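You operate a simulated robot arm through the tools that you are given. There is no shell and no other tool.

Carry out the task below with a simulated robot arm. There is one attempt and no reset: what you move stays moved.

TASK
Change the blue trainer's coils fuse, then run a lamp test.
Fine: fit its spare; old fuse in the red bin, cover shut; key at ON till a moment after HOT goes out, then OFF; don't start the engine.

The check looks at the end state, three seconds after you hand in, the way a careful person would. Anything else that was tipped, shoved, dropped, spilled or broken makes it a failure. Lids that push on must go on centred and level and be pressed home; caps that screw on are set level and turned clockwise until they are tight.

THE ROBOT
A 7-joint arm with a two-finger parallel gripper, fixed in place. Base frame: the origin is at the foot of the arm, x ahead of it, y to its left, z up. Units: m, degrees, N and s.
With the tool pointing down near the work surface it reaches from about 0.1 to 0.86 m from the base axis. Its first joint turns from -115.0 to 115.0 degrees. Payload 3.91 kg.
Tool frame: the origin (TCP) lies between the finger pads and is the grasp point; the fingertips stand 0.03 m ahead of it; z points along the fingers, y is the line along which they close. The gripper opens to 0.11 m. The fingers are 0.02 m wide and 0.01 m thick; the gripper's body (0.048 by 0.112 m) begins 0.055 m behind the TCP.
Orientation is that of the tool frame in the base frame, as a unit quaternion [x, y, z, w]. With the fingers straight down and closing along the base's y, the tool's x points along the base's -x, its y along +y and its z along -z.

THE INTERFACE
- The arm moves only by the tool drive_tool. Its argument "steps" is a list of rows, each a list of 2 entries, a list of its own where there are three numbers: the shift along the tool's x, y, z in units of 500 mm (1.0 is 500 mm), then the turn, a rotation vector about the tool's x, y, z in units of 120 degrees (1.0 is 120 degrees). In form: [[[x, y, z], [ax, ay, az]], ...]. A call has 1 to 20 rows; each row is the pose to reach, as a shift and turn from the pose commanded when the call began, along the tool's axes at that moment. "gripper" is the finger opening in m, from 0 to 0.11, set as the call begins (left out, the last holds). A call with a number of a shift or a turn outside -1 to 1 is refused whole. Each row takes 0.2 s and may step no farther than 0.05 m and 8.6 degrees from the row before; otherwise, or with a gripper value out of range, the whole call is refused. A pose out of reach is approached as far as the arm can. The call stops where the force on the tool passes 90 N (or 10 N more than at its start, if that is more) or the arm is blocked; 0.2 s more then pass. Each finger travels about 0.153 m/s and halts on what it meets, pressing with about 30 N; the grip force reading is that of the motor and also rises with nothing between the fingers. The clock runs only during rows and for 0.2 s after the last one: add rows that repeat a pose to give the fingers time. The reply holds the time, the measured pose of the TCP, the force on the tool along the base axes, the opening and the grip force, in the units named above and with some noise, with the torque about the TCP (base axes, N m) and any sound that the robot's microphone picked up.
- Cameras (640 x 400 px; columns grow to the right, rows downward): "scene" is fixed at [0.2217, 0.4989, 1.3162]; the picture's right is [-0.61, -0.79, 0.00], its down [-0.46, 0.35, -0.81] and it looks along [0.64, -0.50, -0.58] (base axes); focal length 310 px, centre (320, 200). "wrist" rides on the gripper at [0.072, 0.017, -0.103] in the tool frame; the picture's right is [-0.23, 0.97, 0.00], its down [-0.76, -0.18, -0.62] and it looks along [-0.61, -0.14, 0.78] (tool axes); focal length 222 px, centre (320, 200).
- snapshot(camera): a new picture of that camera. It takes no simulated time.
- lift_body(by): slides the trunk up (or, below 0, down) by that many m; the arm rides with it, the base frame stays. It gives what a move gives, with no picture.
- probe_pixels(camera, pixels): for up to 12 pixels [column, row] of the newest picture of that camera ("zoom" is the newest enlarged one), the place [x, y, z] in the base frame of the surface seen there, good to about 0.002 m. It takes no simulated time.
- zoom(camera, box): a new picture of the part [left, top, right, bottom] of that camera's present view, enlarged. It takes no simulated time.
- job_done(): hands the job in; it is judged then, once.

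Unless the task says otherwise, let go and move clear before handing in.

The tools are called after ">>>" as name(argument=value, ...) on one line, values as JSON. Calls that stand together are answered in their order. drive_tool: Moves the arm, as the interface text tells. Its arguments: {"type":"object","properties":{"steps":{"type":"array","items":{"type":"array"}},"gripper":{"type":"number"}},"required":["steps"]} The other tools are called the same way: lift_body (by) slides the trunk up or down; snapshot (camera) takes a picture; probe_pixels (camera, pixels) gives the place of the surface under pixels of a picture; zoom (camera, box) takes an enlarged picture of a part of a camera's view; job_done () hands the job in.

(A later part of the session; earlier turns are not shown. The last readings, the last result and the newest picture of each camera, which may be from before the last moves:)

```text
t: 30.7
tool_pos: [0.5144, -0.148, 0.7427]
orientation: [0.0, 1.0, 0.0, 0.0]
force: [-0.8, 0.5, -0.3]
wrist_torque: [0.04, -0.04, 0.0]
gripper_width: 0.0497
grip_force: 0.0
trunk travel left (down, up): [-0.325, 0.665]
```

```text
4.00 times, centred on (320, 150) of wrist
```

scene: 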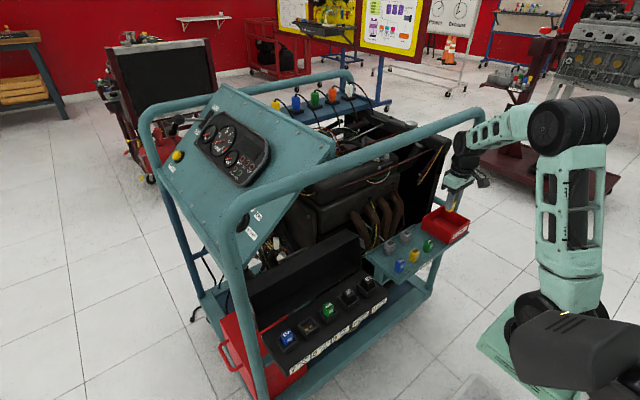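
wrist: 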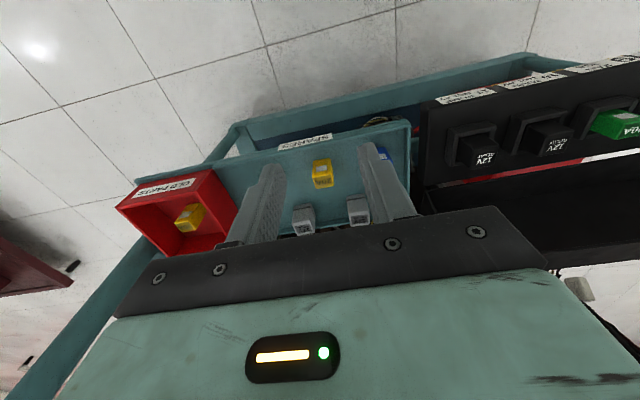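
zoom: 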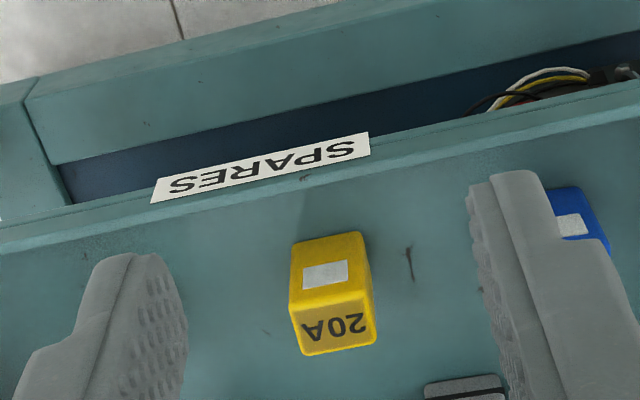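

>>> zoom(camera="wrist", box=[285, 145, 357, 190])

>>> probe_pixels(camera="zoom", pixels=[[240, 300], [440, 270], [260, 380], [445, 350], [350, 300], [340, 200], [220, 120], [345, 330], [250, 330], [420, 320]])

>>> zoom(camera="scene", box=[380, 225, 444, 275])

```text
8.89 times, centred on (321, 168) of wrist
```

zoom: 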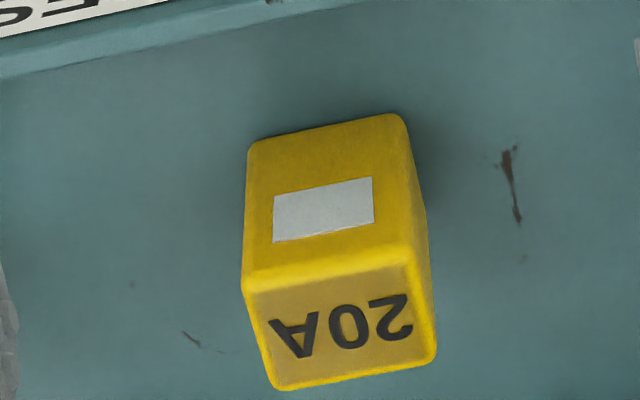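

```text
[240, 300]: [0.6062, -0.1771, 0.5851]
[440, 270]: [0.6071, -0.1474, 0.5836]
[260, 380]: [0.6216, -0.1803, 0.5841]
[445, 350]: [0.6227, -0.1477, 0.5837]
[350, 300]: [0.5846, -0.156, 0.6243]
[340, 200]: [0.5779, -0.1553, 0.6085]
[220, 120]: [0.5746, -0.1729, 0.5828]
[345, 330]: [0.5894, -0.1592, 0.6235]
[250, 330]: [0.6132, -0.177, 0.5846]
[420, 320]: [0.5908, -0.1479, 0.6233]
```

```text
8.00 times, centred on (412, 250) of scene
```

zoom: 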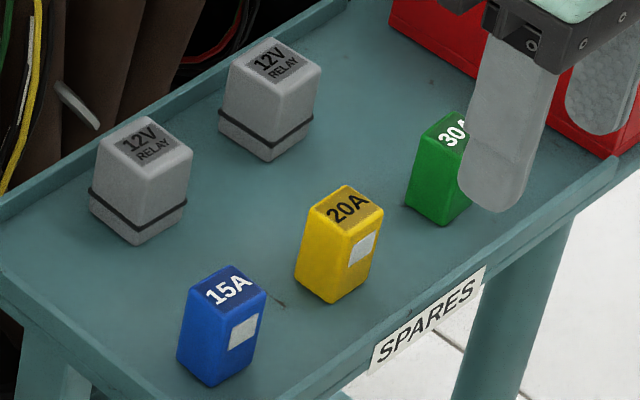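

The spare's top is at z≈0.624 and centred near (0.588, -0.158). I'll check its yaw and edges precisely.

>>> zoom(camera="wrist", box=[285, 145, 357, 190])

>>> probe_pixels(camera="zoom", pixels=[[256, 230], [390, 210], [256, 180], [390, 160], [260, 300], [405, 280], [280, 375], [425, 345], [345, 370], [335, 285], [250, 255], [412, 200]])

```text
8.89 times, centred on (321, 168) of wrist
```

zoom: 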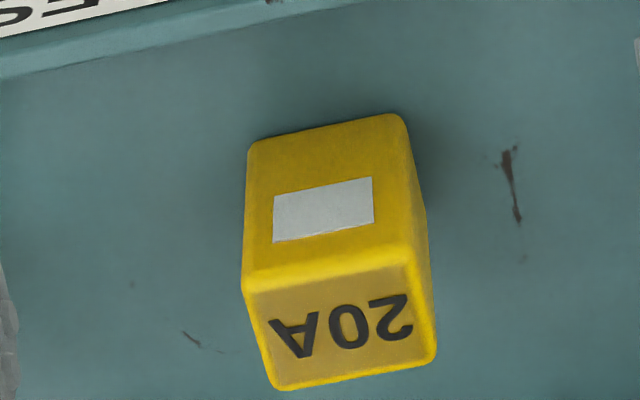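

```text
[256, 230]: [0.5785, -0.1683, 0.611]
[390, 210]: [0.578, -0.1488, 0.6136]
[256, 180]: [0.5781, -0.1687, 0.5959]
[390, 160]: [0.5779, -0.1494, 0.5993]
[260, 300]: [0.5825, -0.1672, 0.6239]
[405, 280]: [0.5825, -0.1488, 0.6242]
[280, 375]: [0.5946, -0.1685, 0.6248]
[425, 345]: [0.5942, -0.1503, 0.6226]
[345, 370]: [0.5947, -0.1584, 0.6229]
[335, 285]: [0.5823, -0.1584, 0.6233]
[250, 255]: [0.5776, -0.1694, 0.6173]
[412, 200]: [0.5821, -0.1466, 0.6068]
```

The spare is square to the base, spanning y -0.170 to -0.1466 and x 0.578 to 0.597. I'll move above its centre (0.5875, -0.1583) and verify there.

>>> drive_tool(steps=[[[-0.06, -0.01, 0.03], [0, 0, 0]], [[-0.12, -0.02, 0.06], [0, 0, 0]], [[-0.146, -0.0206, 0.12], [0, 0, 0]], [[-0.146, -0.0206, 0.17], [0, 0, 0]], [[-0.146, -0.0206, 0.17], [0, 0, 0]]], gripper=0.05)

>>> zoom(camera="wrist", box=[200, 100, 440, 250])

>>> zoom(camera="scene", box=[370, 205, 466, 265])

```text
t: 31.9
tool_pos: [0.5886, -0.1569, 0.659]
orientation: [0.001, 1.0, 0.0, 0.0]
force: [0.2, -0.2, 0.8]
wrist_torque: [-0.01, 0.01, 0.0]
gripper_width: 0.05
grip_force: 0.0
trunk travel left (down, up): [-0.325, 0.665]
```

```text
2.67 times, centred on (320, 175) of wrist
```

zoom: 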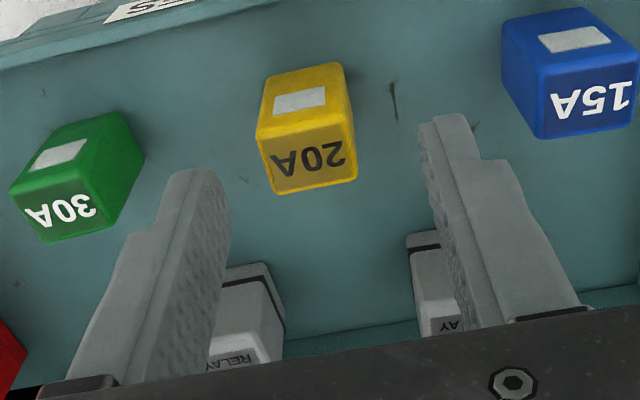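

```text
6.67 times, centred on (418, 235) of scene
```

zoom: 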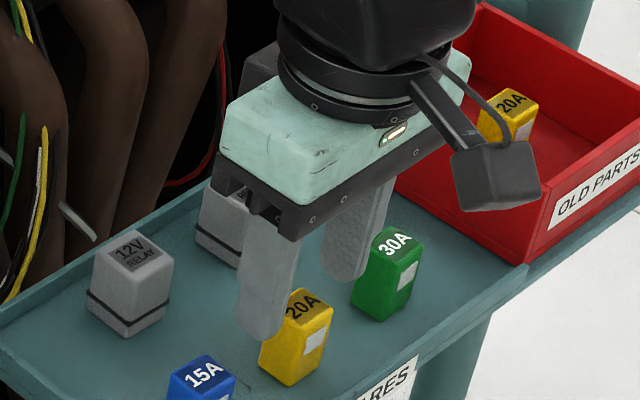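

The view matches the earlier alignment over the old fuse. I'll descend about 30 mm and close on the spare.

>>> drive_tool(steps=[[[0.001, -0.002, 0.03], [0, 0, 0]], [[0.001, -0.002, 0.059], [0, 0, 0]], [[0.001, -0.002, 0.059], [0, 0, 0]]])

>>> drive_tool(steps=[[[0, 0, 0], [0, 0, 0]], [[0, 0, 0], [0, 0, 0]], [[0, 0, 0], [0, 0, 0]]], gripper=0.0)

>>> drive_tool(steps=[[[0, 0, -0.01], [0, 0, 0]], [[0, 0, -0.03], [0, 0, 0]], [[0, 0, -0.07], [0, 0, 0]], [[0, 0, -0.12], [0, 0, 0]], [[0, 0, -0.18], [0, 0, 0]], [[0, 0, -0.18], [0, 0, 0]]])

>>> zoom(camera="wrist", box=[200, 100, 440, 250])

>>> zoom(camera="scene", box=[370, 195, 466, 255])

```text
t: 32.7
tool_pos: [0.5896, -0.1583, 0.628]
orientation: [0.0, 1.0, 0.0, 0.0]
force: [-0.1, 0.1, 0.1]
wrist_torque: [-0.02, 0.01, -0.03]
gripper_width: 0.0501
grip_force: 0.0
trunk travel left (down, up): [-0.325, 0.665]
```

```text
t: 33.5
tool_pos: [0.588, -0.1587, 0.6295]
orientation: [0.0, 1.0, 0.0, 0.001]
force: [-0.5, 0.0, 0.5]
wrist_torque: [0.02, 0.01, 0.01]
gripper_width: 0.0231
grip_force: 29.9
trunk travel left (down, up): [-0.325, 0.665]
```

```text
t: 34.9
tool_pos: [0.5894, -0.1577, 0.7191]
orientation: [0.0, 1.0, 0.0, 0.0]
force: [0.2, 0.6, -0.9]
wrist_torque: [0.0, 0.04, -0.02]
gripper_width: 0.0231
grip_force: 30.0
trunk travel left (down, up): [-0.325, 0.665]
```

```text
2.67 times, centred on (320, 175) of wrist
```

zoom: 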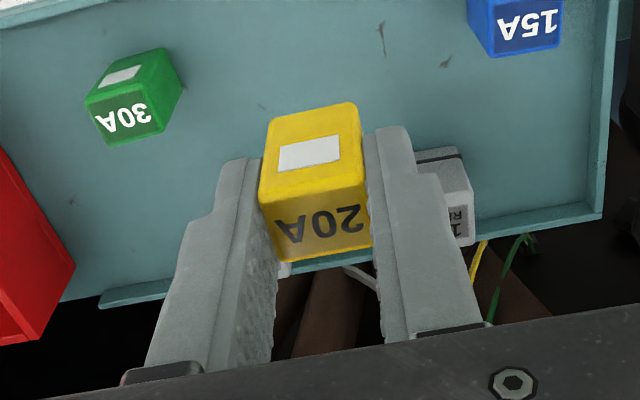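

```text
6.67 times, centred on (418, 225) of scene
```

zoom: 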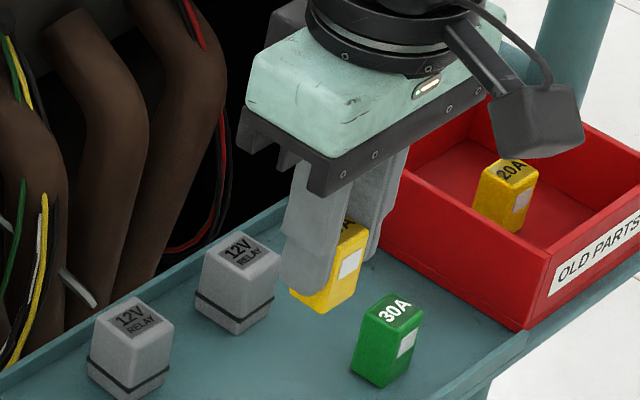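

The spare is held, sitting slightly further forward in the fingers than the old one did. I'll measure its offset from the TCP.

>>> zoom(camera="wrist", box=[280, 130, 352, 205])

>>> probe_pixels(camera="zoom", pixels=[[270, 120], [340, 100], [300, 190], [200, 185], [350, 150], [230, 310], [360, 290], [290, 230], [290, 160], [330, 140]])

```text
5.33 times, centred on (316, 168) of wrist
```

zoom: 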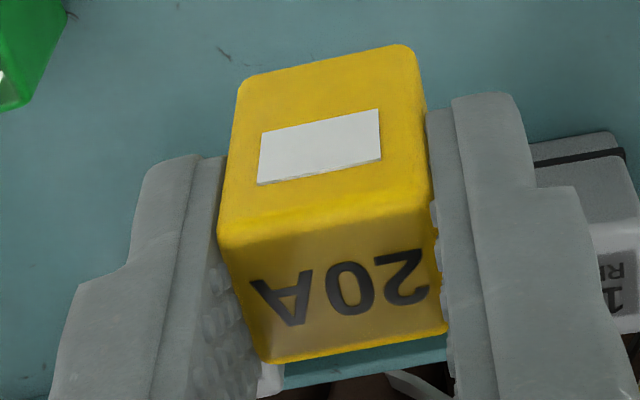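

```text
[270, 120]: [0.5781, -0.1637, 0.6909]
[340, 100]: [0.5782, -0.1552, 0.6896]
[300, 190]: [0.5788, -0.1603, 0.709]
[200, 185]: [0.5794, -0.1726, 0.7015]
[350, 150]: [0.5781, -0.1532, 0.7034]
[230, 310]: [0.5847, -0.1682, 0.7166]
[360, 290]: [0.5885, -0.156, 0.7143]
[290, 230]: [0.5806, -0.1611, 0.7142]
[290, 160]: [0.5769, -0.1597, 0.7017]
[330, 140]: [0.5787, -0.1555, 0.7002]
```

The held spare's front face is 10 mm ahead of the TCP and its top about 5 mm below it. The TCP target over the socket is therefore (0.605, 0.2426). I'll carry it there at the same height.

>>> drive_tool(steps=[[[-0.003, 0.04, 0], [0, 0, 0]], [[-0.006, 0.1, 0], [0, 0, 0]], [[-0.01, 0.17, 0], [0, 0, 0]], [[-0.013, 0.25, 0], [0, 0, 0]], [[-0.016, 0.33, 0], [0, 0, 0]], [[-0.02, 0.41, 0], [0, 0, 0]], [[-0.023, 0.49, 0], [0, 0, 0]], [[-0.026, 0.57, 0], [0, 0, 0]], [[-0.03, 0.65, 0], [0, 0, 0]], [[-0.033, 0.72, 0], [0, 0, 0]], [[-0.033, 0.77, 0], [0, 0, 0]], [[-0.033, 0.801, 0], [0, 0, 0]], [[-0.033, 0.801, 0], [0, 0, 0]]])

>>> drive_tool(steps=[[[0, 0, 0], [0, 0, 0]]])

>>> drive_tool(steps=[[[0, 0, 0], [0, 0, 0]]])

>>> drive_tool(steps=[[[0, 0, 0], [0, 0, 0]]])

>>> zoom(camera="wrist", box=[200, 70, 440, 220])

```text
t: 37.7
tool_pos: [0.6052, 0.2402, 0.7158]
orientation: [0.001, 1.0, 0.001, 0.0]
force: [-0.9, 0.3, -0.8]
wrist_torque: [0.0, -0.01, 0.01]
gripper_width: 0.0229
grip_force: 30.0
trunk travel left (down, up): [-0.325, 0.665]
```

```text
t: 38.1
tool_pos: [0.6066, 0.2398, 0.7166]
orientation: [0.0, 1.0, 0.0, 0.0]
force: [0.7, 1.2, -1.2]
wrist_torque: [-0.01, 0.0, -0.01]
gripper_width: 0.0228
grip_force: 30.6
trunk travel left (down, up): [-0.325, 0.665]
```

```text
t: 38.5
tool_pos: [0.6059, 0.2403, 0.7174]
orientation: [0.0, 1.0, 0.0, 0.0]
force: [-0.4, 0.4, -0.3]
wrist_torque: [0.02, -0.02, -0.04]
gripper_width: 0.0226
grip_force: 30.4
trunk travel left (down, up): [-0.325, 0.665]
```

```text
t: 38.9
tool_pos: [0.6058, 0.242, 0.7178]
orientation: [0.0, 1.0, -0.001, 0.0]
force: [-0.6, 0.1, 0.3]
wrist_torque: [-0.01, 0.02, -0.01]
gripper_width: 0.0231
grip_force: 30.6
trunk travel left (down, up): [-0.325, 0.665]
```

```text
2.67 times, centred on (320, 145) of wrist
```

zoom: 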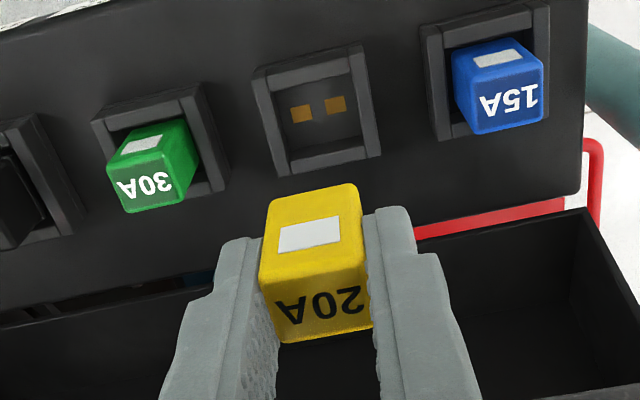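

Average readings give (0.6059, 0.2406, 0.717), a millimetre or two off target. I'll cross-check the fuse against the socket in one picture.

>>> zoom(camera="wrist", box=[290, 80, 346, 200])

>>> zoom(camera="wrist", box=[276, 80, 372, 140])

>>> probe_pixels(camera="zoom", pixels=[[165, 130], [465, 100], [290, 70], [305, 300], [190, 220], [470, 200], [240, 130], [420, 130], [290, 180], [260, 385], [340, 370]])

```text
3.33 times, centred on (318, 140) of wrist
```

zoom: 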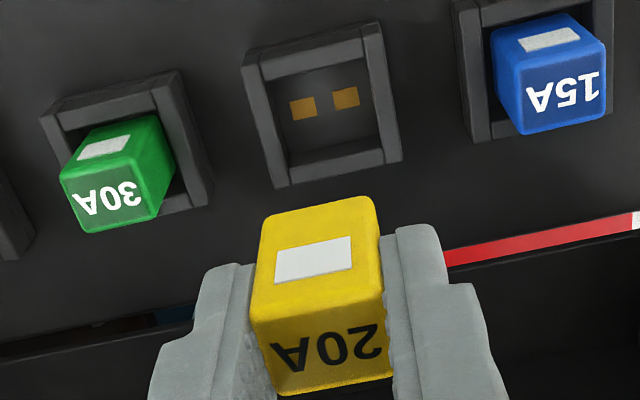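

```text
6.67 times, centred on (324, 110) of wrist
```

zoom: 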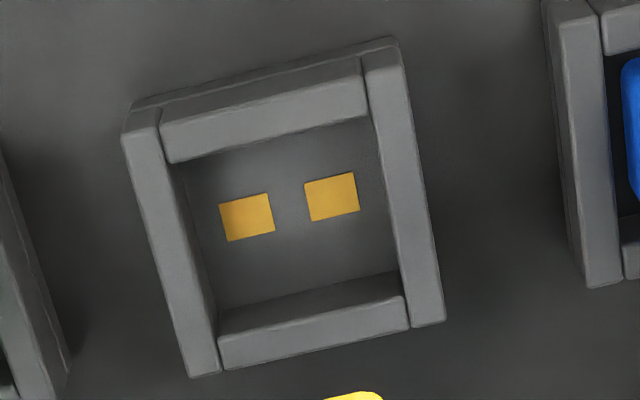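

```text
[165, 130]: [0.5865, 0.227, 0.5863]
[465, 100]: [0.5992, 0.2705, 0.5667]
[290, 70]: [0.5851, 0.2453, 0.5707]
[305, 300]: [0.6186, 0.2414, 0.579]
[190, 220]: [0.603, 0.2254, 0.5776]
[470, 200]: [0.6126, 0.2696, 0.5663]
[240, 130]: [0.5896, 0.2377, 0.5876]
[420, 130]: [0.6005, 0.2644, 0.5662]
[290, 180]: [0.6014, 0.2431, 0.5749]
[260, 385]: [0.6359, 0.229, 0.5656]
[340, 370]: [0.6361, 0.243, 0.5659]
```

>>> probe_pixels(camera="zoom", pixels=[[222, 222], [272, 213], [307, 200], [356, 190], [247, 217], [333, 197], [148, 200], [395, 150], [312, 335], [260, 120]])

>>> snapshot(camera="wrist")

>>> probe_pixels(camera="wrist", pixels=[[300, 160], [332, 152], [316, 158], [316, 147], [300, 148], [334, 145], [308, 150], [326, 147]])

```text
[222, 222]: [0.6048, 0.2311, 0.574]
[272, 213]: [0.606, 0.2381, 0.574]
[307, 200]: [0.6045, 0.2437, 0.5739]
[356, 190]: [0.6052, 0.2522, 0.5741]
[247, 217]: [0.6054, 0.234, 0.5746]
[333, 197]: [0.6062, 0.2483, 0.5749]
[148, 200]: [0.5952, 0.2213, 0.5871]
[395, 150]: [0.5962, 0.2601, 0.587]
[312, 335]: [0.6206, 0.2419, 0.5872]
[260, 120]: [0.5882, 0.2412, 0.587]
```

```text
taken
```

wrist: 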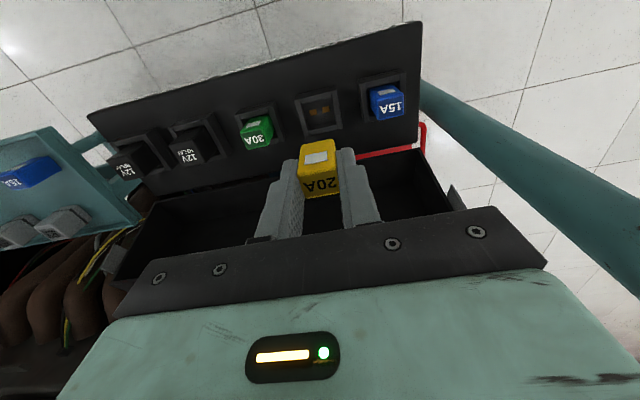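

```text
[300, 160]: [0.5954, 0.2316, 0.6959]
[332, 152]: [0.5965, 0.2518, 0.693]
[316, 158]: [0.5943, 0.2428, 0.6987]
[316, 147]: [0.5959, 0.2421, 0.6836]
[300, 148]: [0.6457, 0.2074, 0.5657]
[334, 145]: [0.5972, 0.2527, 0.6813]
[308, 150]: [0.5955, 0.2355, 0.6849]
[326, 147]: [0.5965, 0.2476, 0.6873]
```

The fuse front is at x 0.5957, so its centre is about 0.605. Its y centre is about 0.2415, against a socket centre of (0.6044, 0.242). That is within a millimetre, so I'll lower it to just above the rim and check.

>>> drive_tool(steps=[[[0.001, 0.0014, 0.03], [0, 0, 0]], [[0.001, 0.0014, 0.07], [0, 0, 0]], [[0.001, 0.0014, 0.11], [0, 0, 0]], [[0.001, 0.0014, 0.14], [0, 0, 0]], [[0.001, 0.0014, 0.15], [0, 0, 0]], [[0.001, 0.0014, 0.15], [0, 0, 0]]])

>>> zoom(camera="wrist", box=[240, 100, 400, 200])

>>> zoom(camera="scene", box=[270, 290, 350, 340])

```text
t: 40.3
tool_pos: [0.6046, 0.2412, 0.6426]
orientation: [-0.001, 1.0, 0.0, -0.001]
force: [0.1, 0.0, -0.6]
wrist_torque: [0.01, -0.02, 0.01]
gripper_width: 0.0231
grip_force: 30.3
trunk travel left (down, up): [-0.325, 0.665]
```

```text
4.00 times, centred on (320, 150) of wrist
```

zoom: 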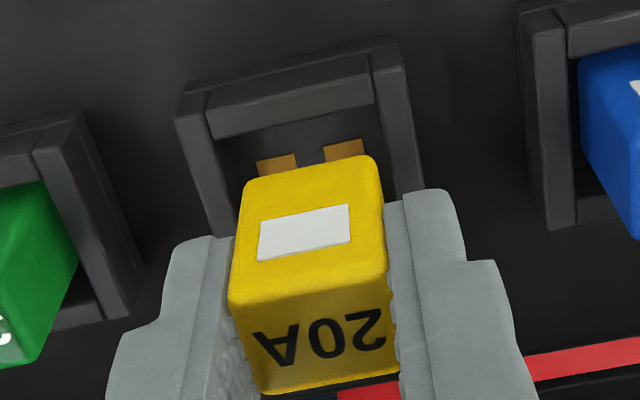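

```text
8.00 times, centred on (310, 315) of scene
```

zoom: 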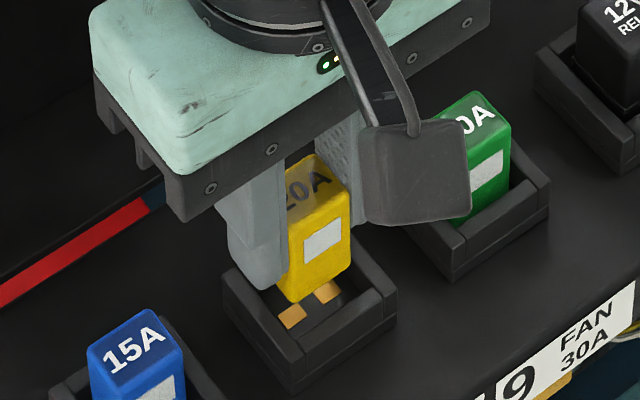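

The alignment matches the extraction view, with the contacts centred under the fuse. I'll lower slowly into the socket, watching force.

>>> drive_tool(steps=[[[0, 0, 0.003], [0, 0, 0]], [[0, 0, 0.006], [0, 0, 0]], [[0, 0, 0.009], [0, 0, 0]], [[0, 0, 0.012], [0, 0, 0]], [[0, 0, 0.015], [0, 0, 0]], [[0, 0, 0.018], [0, 0, 0]], [[0, 0, 0.021], [0, 0, 0]], [[0, 0, 0.024], [0, 0, 0]], [[0, 0, 0.027], [0, 0, 0]], [[0, 0, 0.03], [0, 0, 0]]])

>>> drive_tool(steps=[[[0, 0, 0.002], [0, 0, 0]], [[0, 0, 0.004], [0, 0, 0]], [[0, 0, 0.006], [0, 0, 0]], [[0, 0, 0.008], [0, 0, 0]]])

>>> zoom(camera="wrist", box=[240, 100, 400, 200])

>>> zoom(camera="scene", box=[270, 290, 350, 340])

```text
t: 42.5
tool_pos: [0.6045, 0.2427, 0.6287]
orientation: [0.001, 1.0, -0.001, 0.0]
force: [0.1, 0.7, -1.2]
wrist_torque: [0.0, -0.04, 0.01]
gripper_width: 0.023
grip_force: 30.2
trunk travel left (down, up): [-0.325, 0.665]
```

```text
t: 43.5
tool_pos: [0.6057, 0.243, 0.6247]
orientation: [0.0, 1.0, -0.001, 0.0]
force: [-0.8, 0.3, -0.4]
wrist_torque: [0.01, -0.02, 0.02]
gripper_width: 0.0228
grip_force: 29.5
trunk travel left (down, up): [-0.325, 0.665]
```

```text
4.00 times, centred on (320, 150) of wrist
```

zoom: 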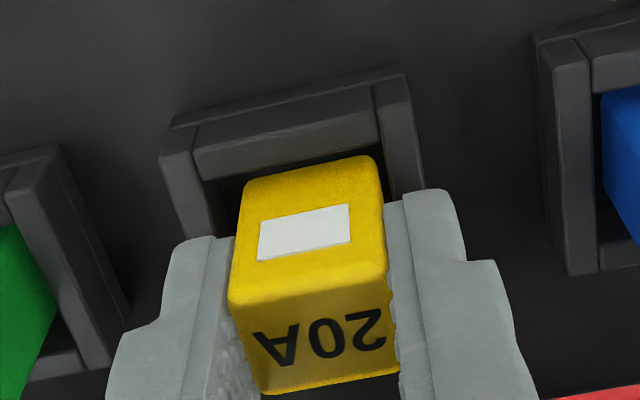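

```text
8.00 times, centred on (310, 315) of scene
```

zoom: 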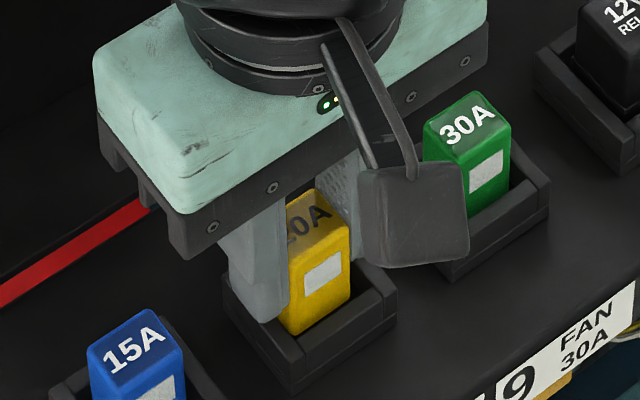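

It is entering cleanly, and about 5 mm remains. I'll continue down until contact force shows.

>>> drive_tool(steps=[[[0, 0, 0.002], [0, 0, 0]], [[0, 0, 0.004], [0, 0, 0]], [[0, 0, 0.006], [0, 0, 0]], [[0, 0, 0.008], [0, 0, 0]]])

>>> drive_tool(steps=[[[0, 0, 0.002], [0, 0, 0]], [[0, 0, 0.004], [0, 0, 0]]])

>>> zoom(camera="wrist", box=[240, 100, 400, 200])

>>> zoom(camera="scene", box=[270, 290, 350, 340])

```text
t: 44.5
tool_pos: [0.6047, 0.2424, 0.6205]
orientation: [0.001, 1.0, 0.0, -0.001]
force: [0.3, 0.8, -0.2]
wrist_torque: [0.0, -0.02, 0.0]
gripper_width: 0.0226
grip_force: 30.1
trunk travel left (down, up): [-0.325, 0.665]
```

```text
t: 45.1
tool_pos: [0.6049, 0.2417, 0.6193]
orientation: [0.001, 1.0, 0.0, 0.0]
force: [-0.4, 0.2, -0.5]
wrist_torque: [-0.03, 0.0, 0.01]
gripper_width: 0.023
grip_force: 30.4
trunk travel left (down, up): [-0.325, 0.665]
```

```text
4.00 times, centred on (320, 150) of wrist
```

zoom: 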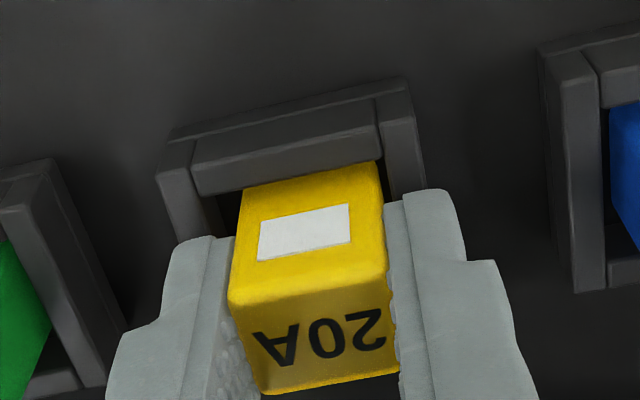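

```text
8.00 times, centred on (310, 315) of scene
```

zoom: 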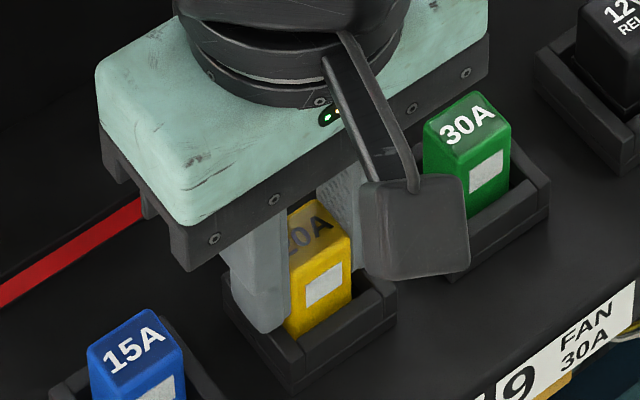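

There is no contact force yet at z=0.619. I'll continue down a millimetre at a time.

>>> drive_tool(steps=[[[0, 0, 0.002], [0, 0, 0]]])

>>> drive_tool(steps=[[[0, 0, 0.002], [0, 0, 0]]])

>>> drive_tool(steps=[[[0, 0, 0.002], [0, 0, 0]]])

>>> zoom(camera="wrist", box=[240, 100, 400, 200])

```text
t: 45.5
tool_pos: [0.6043, 0.242, 0.6192]
orientation: [0.001, 1.0, 0.0, 0.0]
force: [1.5, -0.4, 2.1]
wrist_torque: [-0.01, -0.02, 0.0]
gripper_width: 0.023
grip_force: 30.1
trunk travel left (down, up): [-0.325, 0.665]
```

```text
t: 45.9
tool_pos: [0.6038, 0.2406, 0.6186]
orientation: [0.002, 1.0, 0.001, 0.001]
force: [-2.4, -3.5, 14.4]
wrist_torque: [-0.2, 0.07, -0.01]
gripper_width: 0.023
grip_force: 30.4
trunk travel left (down, up): [-0.325, 0.665]
```

```text
t: 46.3
tool_pos: [0.6037, 0.2416, 0.6182]
orientation: [0.002, 1.0, 0.001, 0.001]
force: [-4.1, -4.7, 28.5]
wrist_torque: [-0.15, 0.25, -0.01]
gripper_width: 0.0231
grip_force: 30.0
trunk travel left (down, up): [-0.325, 0.665]
```

```text
4.00 times, centred on (320, 150) of wrist
```

zoom: 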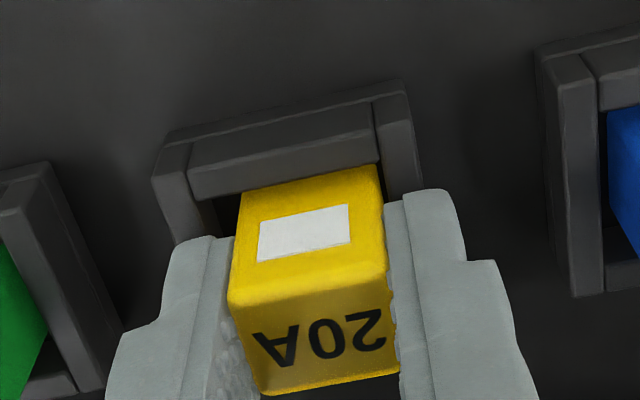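

Contact at 28 N with the fuse at the floor, and its top at about 0.613. I'll ease off, release, back up, and inspect.

>>> drive_tool(steps=[[[0, 0, -0.002], [0, 0, 0]], [[0, 0, -0.003], [0, 0, 0]]])

>>> drive_tool(steps=[[[0, 0, 0], [0, 0, 0]], [[0, 0, 0], [0, 0, 0]], [[0, 0, -0.03], [0, 0, 0]], [[0, 0, -0.08], [0, 0, 0]], [[0, 0, -0.12], [0, 0, 0]], [[0, 0, -0.12], [0, 0, 0]]], gripper=0.045)

>>> zoom(camera="wrist", box=[260, 80, 380, 160])

>>> probe_pixels(camera="zoom", pixels=[[250, 200], [320, 190], [260, 270], [340, 260], [290, 230], [250, 150], [320, 130]])

>>> zoom(camera="scene", box=[270, 290, 350, 340])

```text
t: 46.9
tool_pos: [0.6052, 0.2421, 0.6182]
orientation: [0.001, 1.0, 0.001, 0.0]
force: [1.0, 1.0, 19.2]
wrist_torque: [0.05, -0.09, 0.0]
gripper_width: 0.0231
grip_force: 30.1
trunk travel left (down, up): [-0.325, 0.665]
```

```text
t: 48.3
tool_pos: [0.6056, 0.2433, 0.6788]
orientation: [0.0, 1.0, 0.0, 0.0]
force: [-0.1, 0.5, -0.7]
wrist_torque: [-0.01, -0.02, -0.01]
gripper_width: 0.045
grip_force: 0.0
trunk travel left (down, up): [-0.325, 0.665]
```

```text
5.00 times, centred on (320, 120) of wrist
```

zoom: 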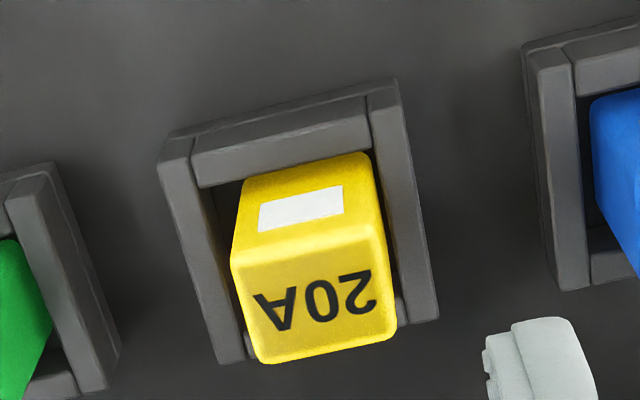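

```text
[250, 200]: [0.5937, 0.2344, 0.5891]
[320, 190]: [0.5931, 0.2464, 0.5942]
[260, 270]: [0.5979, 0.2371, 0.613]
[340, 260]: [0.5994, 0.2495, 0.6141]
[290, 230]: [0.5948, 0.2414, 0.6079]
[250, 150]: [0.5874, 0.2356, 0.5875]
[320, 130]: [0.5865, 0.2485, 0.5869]
```

```text
8.00 times, centred on (310, 315) of scene
```

zoom: 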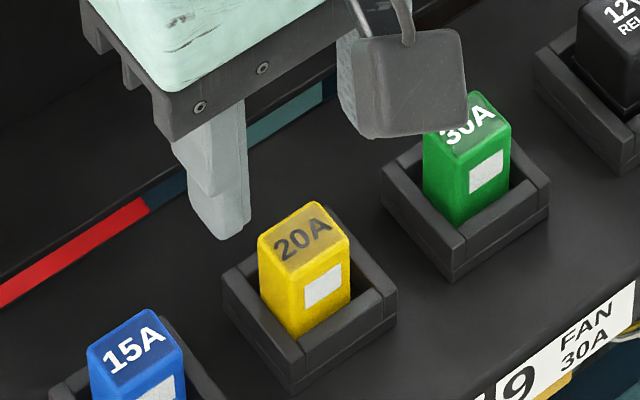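

The spare is seated with its top at 0.6135, matching the old position. I'll press its top with closed fingers to be sure it is home.

>>> drive_tool(steps=[[[0, 0, 0], [0, 0, 0]], [[0, 0, 0], [0, 0, 0]], [[0.001, 0, 0.03], [0, 0, 0]], [[0.001, 0, 0.06], [0, 0, 0]], [[0.001, 0, 0.066], [0, 0, 0]]], gripper=0.0)

>>> drive_tool(steps=[[[0, 0, 0.002], [0, 0, 0]], [[0, 0, 0.004], [0, 0, 0]], [[0, 0, 0.006], [0, 0, 0]]])

>>> drive_tool(steps=[[[0, 0, 0.002], [0, 0, 0]], [[0, 0, 0.004], [0, 0, 0]]])

```text
t: 49.5
tool_pos: [0.6053, 0.2425, 0.6449]
orientation: [0.0, 1.0, 0.0, 0.001]
force: [-1.9, 0.0, 5.4]
wrist_torque: [-0.02, 0.04, 0.0]
gripper_width: 0.0
grip_force: 30.1
trunk travel left (down, up): [-0.325, 0.665]
```

```text
t: 50.3
tool_pos: [0.6056, 0.2428, 0.6439]
orientation: [0.001, 1.0, 0.001, 0.003]
force: [-0.5, -2.3, 35.7]
wrist_torque: [-0.07, 0.07, 0.0]
gripper_width: 0.0
grip_force: 30.5
trunk travel left (down, up): [-0.325, 0.665]
```

```text
t: 50.9
tool_pos: [0.6053, 0.2427, 0.6445]
orientation: [0.0, 1.0, 0.003, 0.004]
force: [-2.7, -1.8, 53.8]
wrist_torque: [-0.05, 0.2, -0.01]
gripper_width: 0.0002
grip_force: 29.5
trunk travel left (down, up): [-0.325, 0.665]
```

The fuse took 54 N without moving, so it is home. I'll lift off and back away to study the lid.

>>> drive_tool(steps=[[[0, 0, -0.02], [0, 0, 0]], [[0, 0, -0.08], [0, 0, 0]], [[0, 0, -0.16], [0, 0, 0]], [[0.06, -0.03, -0.24], [0, 0, 0]], [[0.14, -0.06, -0.3], [0, 0, 0]], [[0.22, -0.09, -0.34], [0, 0, 0]], [[0.28, -0.12, -0.36], [0, 0, 0]], [[0.34, -0.15, -0.36], [0, 0, 0]], [[0.34, -0.15, -0.36], [0, 0, 0]]])

>>> snapshot(camera="wrist")

>>> snapshot(camera="scene")

>>> zoom(camera="scene", box=[230, 215, 390, 345])

>>> zoom(camera="wrist", box=[160, 50, 480, 250])

```text
refused: row 4 steps farther than a row can; nothing moved
```

```text
taken
```

wrist: 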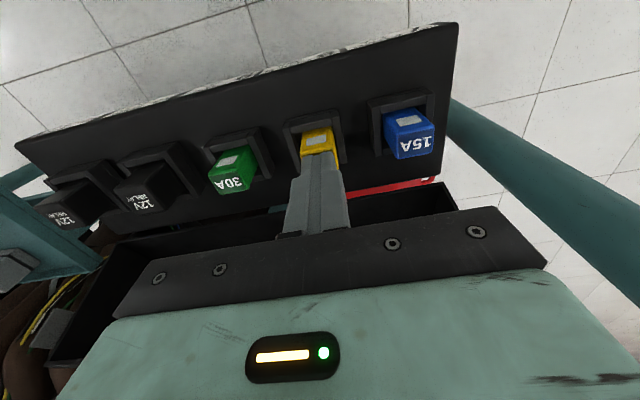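

```text
taken
```

scene: 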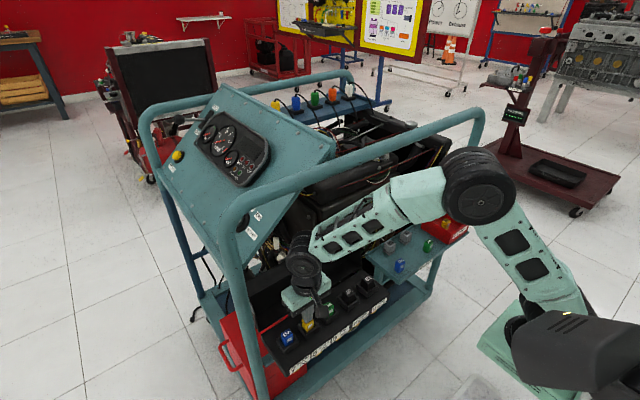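

```text
3.08 times, centred on (310, 280) of scene
```

zoom: 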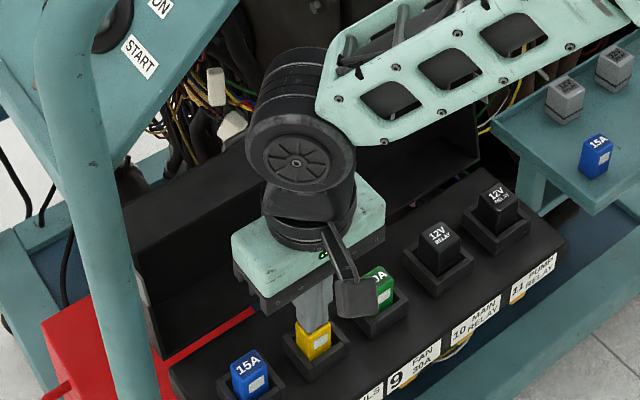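

```text
2.00 times, centred on (320, 150) of wrist
```

zoom: 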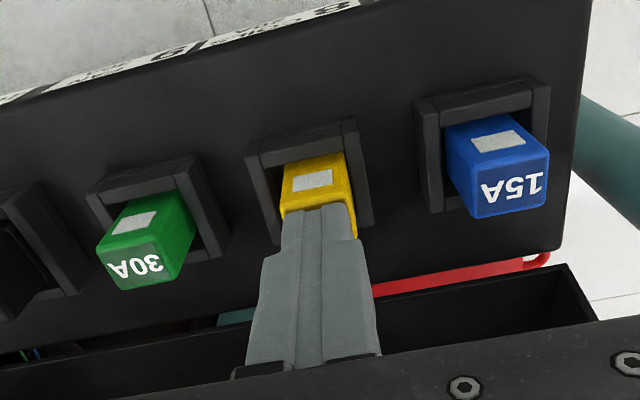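

The call was refused for a step that was too long, so the tool is still resting on the fuse top. I'll lift off with smaller steps and back away.

>>> drive_tool(steps=[[[0, 0, -0.02], [0, 0, 0]], [[0, 0, -0.08], [0, 0, 0]], [[0, 0, -0.16], [0, 0, 0]], [[0.04, -0.02, -0.22], [0, 0, 0]], [[0.1, -0.05, -0.27], [0, 0, 0]], [[0.17, -0.08, -0.3], [0, 0, 0]], [[0.24, -0.11, -0.32], [0, 0, 0]], [[0.31, -0.14, -0.34], [0, 0, 0]], [[0.34, -0.15, -0.36], [0, 0, 0]], [[0.34, -0.15, -0.36], [0, 0, 0]]])

>>> snapshot(camera="wrist")

>>> snapshot(camera="scene")

>>> zoom(camera="scene", box=[230, 215, 390, 345])

>>> zoom(camera="wrist", box=[160, 50, 480, 250])

```text
t: 53.1
tool_pos: [0.4331, 0.1657, 0.8185]
orientation: [0.0, 1.0, 0.001, 0.001]
force: [0.4, 0.4, 0.1]
wrist_torque: [0.0, 0.02, -0.02]
gripper_width: 0.0
grip_force: 30.6
trunk travel left (down, up): [-0.325, 0.665]
```

```text
taken
```

wrist: 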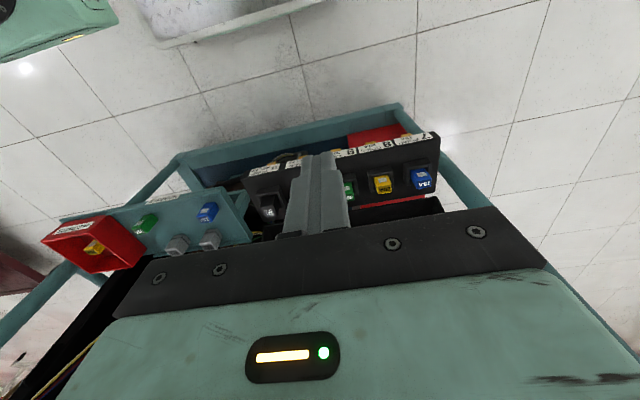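

```text
taken
```

scene: 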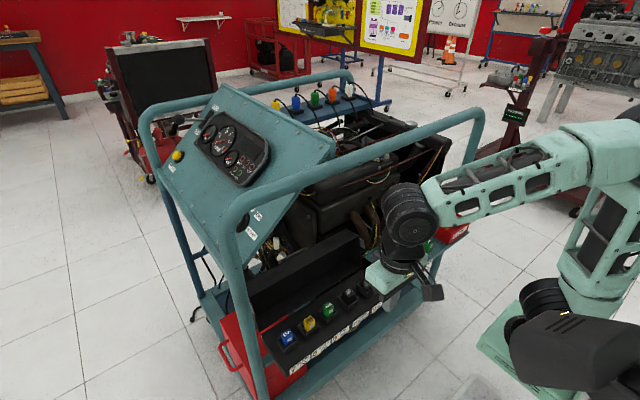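

```text
3.08 times, centred on (310, 280) of scene
```

zoom: 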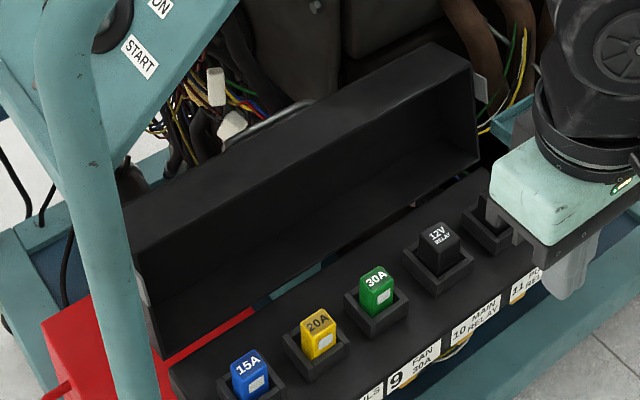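

```text
2.00 times, centred on (320, 150) of wrist
```

zoom: 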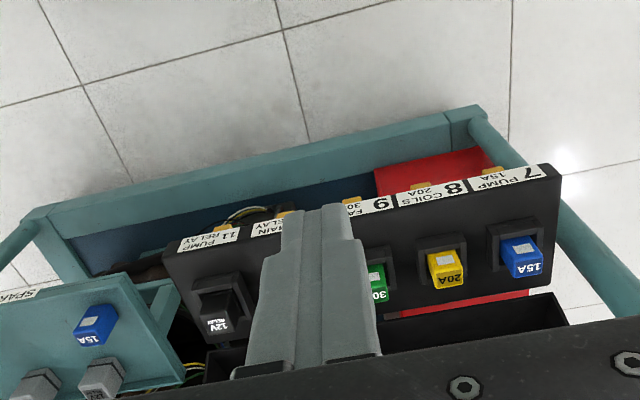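

The lid is a shallow tray swung back behind the block, with a small grey tab on each end (zoom (480,90) and (142,290)). I'll map its geometry.

>>> probe_pixels(camera="zoom", pixels=[[430, 45], [465, 70], [472, 100], [470, 155], [440, 178], [400, 120], [200, 330], [165, 355], [140, 240], [120, 215], [150, 320], [260, 135]])

>>> probe_pixels(camera="zoom", pixels=[[480, 90], [142, 290], [300, 130], [300, 180], [300, 230], [320, 250], [170, 372], [550, 235], [260, 300], [420, 230], [425, 55], [350, 110]])

>>> zoom(camera="scene", box=[330, 220, 378, 270])

>>> zoom(camera="scene", box=[240, 270, 300, 335])

```text
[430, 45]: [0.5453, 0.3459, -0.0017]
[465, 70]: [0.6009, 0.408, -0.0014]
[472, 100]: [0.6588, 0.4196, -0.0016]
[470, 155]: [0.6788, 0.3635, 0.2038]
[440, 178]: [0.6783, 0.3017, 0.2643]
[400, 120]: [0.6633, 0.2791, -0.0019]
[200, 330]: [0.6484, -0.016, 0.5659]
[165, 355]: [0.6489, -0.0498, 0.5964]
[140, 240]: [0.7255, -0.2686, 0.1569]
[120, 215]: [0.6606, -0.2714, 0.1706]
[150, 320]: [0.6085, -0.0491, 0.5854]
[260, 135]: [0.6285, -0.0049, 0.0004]
```

```text
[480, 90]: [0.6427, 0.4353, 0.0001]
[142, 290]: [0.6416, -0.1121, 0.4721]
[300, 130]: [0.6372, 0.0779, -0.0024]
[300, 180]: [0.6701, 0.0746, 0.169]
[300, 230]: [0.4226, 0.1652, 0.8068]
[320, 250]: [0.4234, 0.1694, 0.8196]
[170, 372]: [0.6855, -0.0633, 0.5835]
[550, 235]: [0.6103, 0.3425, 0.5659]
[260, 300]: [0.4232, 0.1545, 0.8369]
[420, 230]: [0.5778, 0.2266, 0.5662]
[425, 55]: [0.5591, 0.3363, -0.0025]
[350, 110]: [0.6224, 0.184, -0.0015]
```

```text
8.00 times, centred on (354, 245) of scene
```

zoom: 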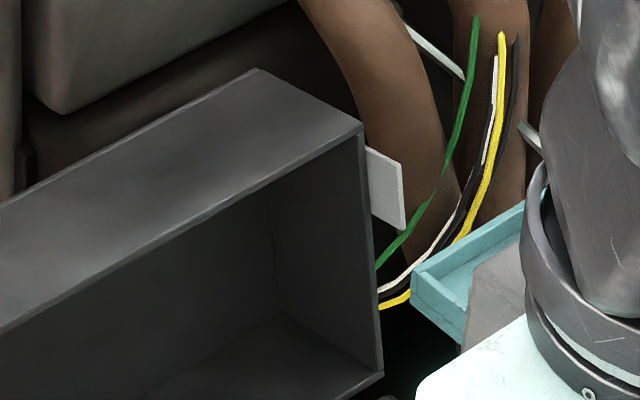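

```text
6.15 times, centred on (270, 302) of scene
```

zoom: 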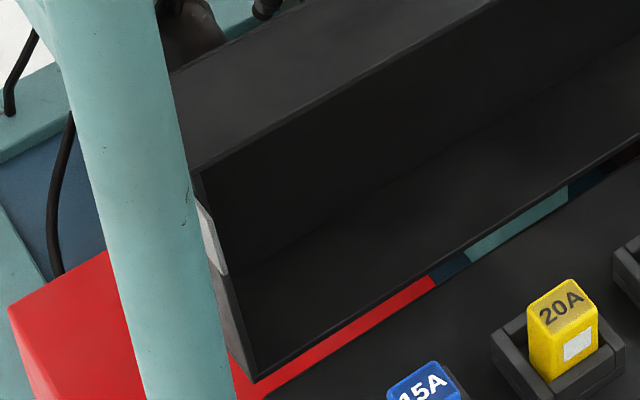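

Those probes landed on the wrist zoom instead of the scene zoom. I'll redo them on the scene picture itself.

>>> probe_pixels(camera="zoom", pixels=[[205, 165], [200, 120], [250, 375], [225, 330], [213, 245], [320, 60], [300, 200], [400, 250], [270, 330], [470, 10], [420, 265], [560, 190]])

>>> probe_pixels(camera="scene", pixels=[[346, 230], [358.5, 236.5], [352, 233.5], [361.3, 264], [362.3, 243.5], [364, 247], [355, 245], [345, 258], [320, 245], [320, 258], [356, 265], [345, 235]])

```text
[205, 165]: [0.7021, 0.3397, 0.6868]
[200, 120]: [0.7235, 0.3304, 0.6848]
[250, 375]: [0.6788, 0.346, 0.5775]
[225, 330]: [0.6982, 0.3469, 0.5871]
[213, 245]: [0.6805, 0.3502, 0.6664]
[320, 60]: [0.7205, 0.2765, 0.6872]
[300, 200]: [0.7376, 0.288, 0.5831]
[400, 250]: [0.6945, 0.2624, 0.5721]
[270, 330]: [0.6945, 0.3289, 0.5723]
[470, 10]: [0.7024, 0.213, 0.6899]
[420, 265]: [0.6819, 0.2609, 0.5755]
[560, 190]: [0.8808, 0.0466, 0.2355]
```

```text
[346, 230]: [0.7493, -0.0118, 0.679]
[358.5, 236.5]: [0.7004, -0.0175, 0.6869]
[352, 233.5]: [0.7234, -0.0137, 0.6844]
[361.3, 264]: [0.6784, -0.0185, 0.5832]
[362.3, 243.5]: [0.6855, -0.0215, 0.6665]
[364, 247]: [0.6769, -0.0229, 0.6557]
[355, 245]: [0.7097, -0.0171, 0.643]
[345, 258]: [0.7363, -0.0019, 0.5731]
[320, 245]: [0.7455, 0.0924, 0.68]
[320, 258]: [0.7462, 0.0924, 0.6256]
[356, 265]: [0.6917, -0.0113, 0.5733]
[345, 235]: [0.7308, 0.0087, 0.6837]
```

The open lid spans y -0.019 to 0.346, hinged near (0.678, 0.572), leaning about 11° back past vertical, with its top rear corner near (0.75, 0.68). I need to push it from behind, so I'll check the free space behind it and the arm clearance under the tube.

>>> probe_pixels(camera="scene", pixels=[[335, 230], [320, 232], [310, 235], [300, 243], [290, 248], [280, 255], [270, 262], [258, 270], [325, 222], [312, 225], [295, 232], [340, 222]])

>>> probe_pixels(camera="scene", pixels=[[410, 215], [470, 195], [530, 175], [575, 155], [600, 260], [630, 165], [540, 300], [550, 345], [600, 335]])

>>> zoom(camera="scene", box=[240, 190, 360, 290])

```text
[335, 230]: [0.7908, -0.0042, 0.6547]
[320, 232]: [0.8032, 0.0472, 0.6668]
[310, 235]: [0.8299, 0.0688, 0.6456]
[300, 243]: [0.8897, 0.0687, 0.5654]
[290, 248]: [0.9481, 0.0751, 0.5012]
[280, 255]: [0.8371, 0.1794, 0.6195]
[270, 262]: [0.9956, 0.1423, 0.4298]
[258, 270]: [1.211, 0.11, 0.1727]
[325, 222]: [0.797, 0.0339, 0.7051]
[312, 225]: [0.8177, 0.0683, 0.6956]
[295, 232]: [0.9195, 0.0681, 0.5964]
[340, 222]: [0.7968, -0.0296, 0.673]
```

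```text
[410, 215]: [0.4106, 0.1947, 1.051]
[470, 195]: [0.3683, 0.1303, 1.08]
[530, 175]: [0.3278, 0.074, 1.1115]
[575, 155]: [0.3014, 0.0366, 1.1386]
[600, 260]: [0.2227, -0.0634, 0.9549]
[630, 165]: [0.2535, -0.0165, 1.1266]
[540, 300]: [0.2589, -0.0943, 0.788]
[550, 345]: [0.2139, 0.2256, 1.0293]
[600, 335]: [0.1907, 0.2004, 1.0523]
```

```text
4.00 times, centred on (300, 240) of scene
```

zoom: 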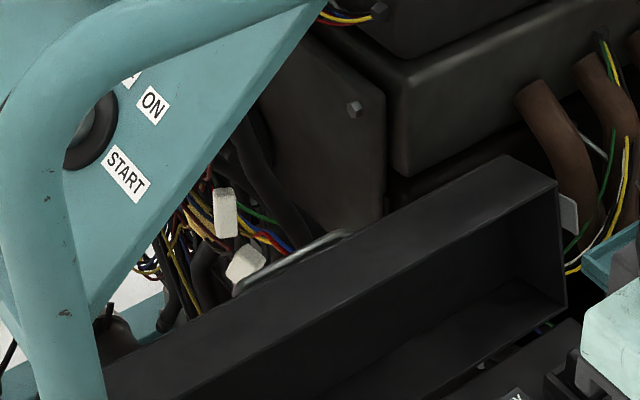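

Behind the lid at y≈0.12 there seems to be a gap, since the engine face is at y<0.07 and the connectors at x≈0.837. I'll check the chrome bar and connectors right behind the lid edge.

>>> probe_pixels(camera="zoom", pixels=[[330, 241], [300, 260], [345, 234], [270, 275], [240, 290], [245, 265], [225, 215], [285, 215], [370, 215], [260, 240], [320, 225], [350, 225]])

>>> probe_pixels(camera="zoom", pixels=[[300, 30], [250, 100], [180, 200], [120, 275], [400, 80], [400, 160], [500, 100], [430, 200], [330, 250], [300, 265], [280, 150], [360, 200]])

```text
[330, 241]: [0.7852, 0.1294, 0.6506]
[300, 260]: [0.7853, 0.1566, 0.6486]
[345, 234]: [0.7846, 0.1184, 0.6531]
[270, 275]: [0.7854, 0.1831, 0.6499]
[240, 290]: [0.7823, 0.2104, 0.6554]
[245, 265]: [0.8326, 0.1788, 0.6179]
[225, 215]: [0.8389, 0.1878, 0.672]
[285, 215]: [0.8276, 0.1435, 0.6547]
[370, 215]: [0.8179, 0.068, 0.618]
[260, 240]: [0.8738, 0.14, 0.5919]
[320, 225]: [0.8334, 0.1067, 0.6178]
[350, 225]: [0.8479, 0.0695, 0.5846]
```

```text
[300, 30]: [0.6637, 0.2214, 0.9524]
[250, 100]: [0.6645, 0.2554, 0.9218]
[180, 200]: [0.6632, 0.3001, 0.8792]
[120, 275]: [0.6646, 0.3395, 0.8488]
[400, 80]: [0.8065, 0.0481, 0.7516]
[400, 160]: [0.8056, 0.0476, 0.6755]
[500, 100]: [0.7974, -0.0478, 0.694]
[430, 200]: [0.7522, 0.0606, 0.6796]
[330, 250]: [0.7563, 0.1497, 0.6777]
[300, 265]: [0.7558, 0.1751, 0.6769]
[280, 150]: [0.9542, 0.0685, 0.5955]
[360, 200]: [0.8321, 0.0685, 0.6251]
```

The chrome bar at x≈0.785, z≈0.65, y 0.11–0.21 is a handle on the lid's outer face. I'll lower the trunk so the forearm stays flat under the tube. Then I'll tilt the tool about 30° and reach over the lid beside the handle, at y≈0.085, to push it closed from behind.

>>> lift_body(by=-0.2)

>>> drive_tool(steps=[[[0, 0, -0.09], [0, 0, 0]], [[0, -0.04, -0.17], [0, 0, 0]], [[0, -0.08, -0.25], [0, 0, 0]], [[0, -0.12, -0.33], [0, 0, 0]], [[0, -0.16, -0.4], [0, 0, 0]], [[0, -0.16, -0.4], [0, 0, 0]]])

>>> snapshot(camera="scene")

>>> snapshot(camera="wrist")

```text
t: 55.3
tool_pos: [0.4331, 0.1658, 0.6196]
orientation: [0.0, 1.0, 0.0, 0.001]
force: [0.3, -0.1, 0.0]
wrist_torque: [-0.01, -0.01, 0.0]
gripper_width: 0.0
grip_force: 30.0
trunk travel left (down, up): [-0.125, 0.865]
```

```text
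t: 56.7
tool_pos: [0.4333, 0.0848, 0.8199]
orientation: [0.001, 1.0, 0.0, 0.0]
force: [-0.5, 0.4, 0.1]
wrist_torque: [-0.01, 0.0, -0.02]
gripper_width: 0.0001
grip_force: 29.8
trunk travel left (down, up): [-0.125, 0.865]
```

```text
taken
```

scene: 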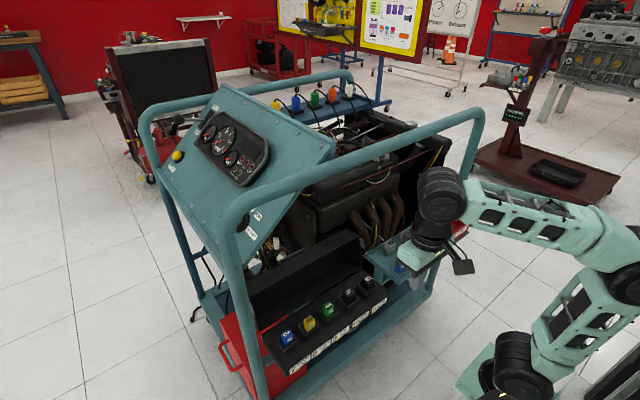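

```text
taken
```

wrist: 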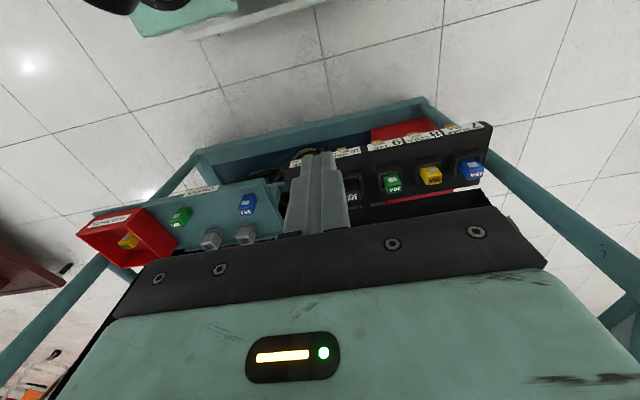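

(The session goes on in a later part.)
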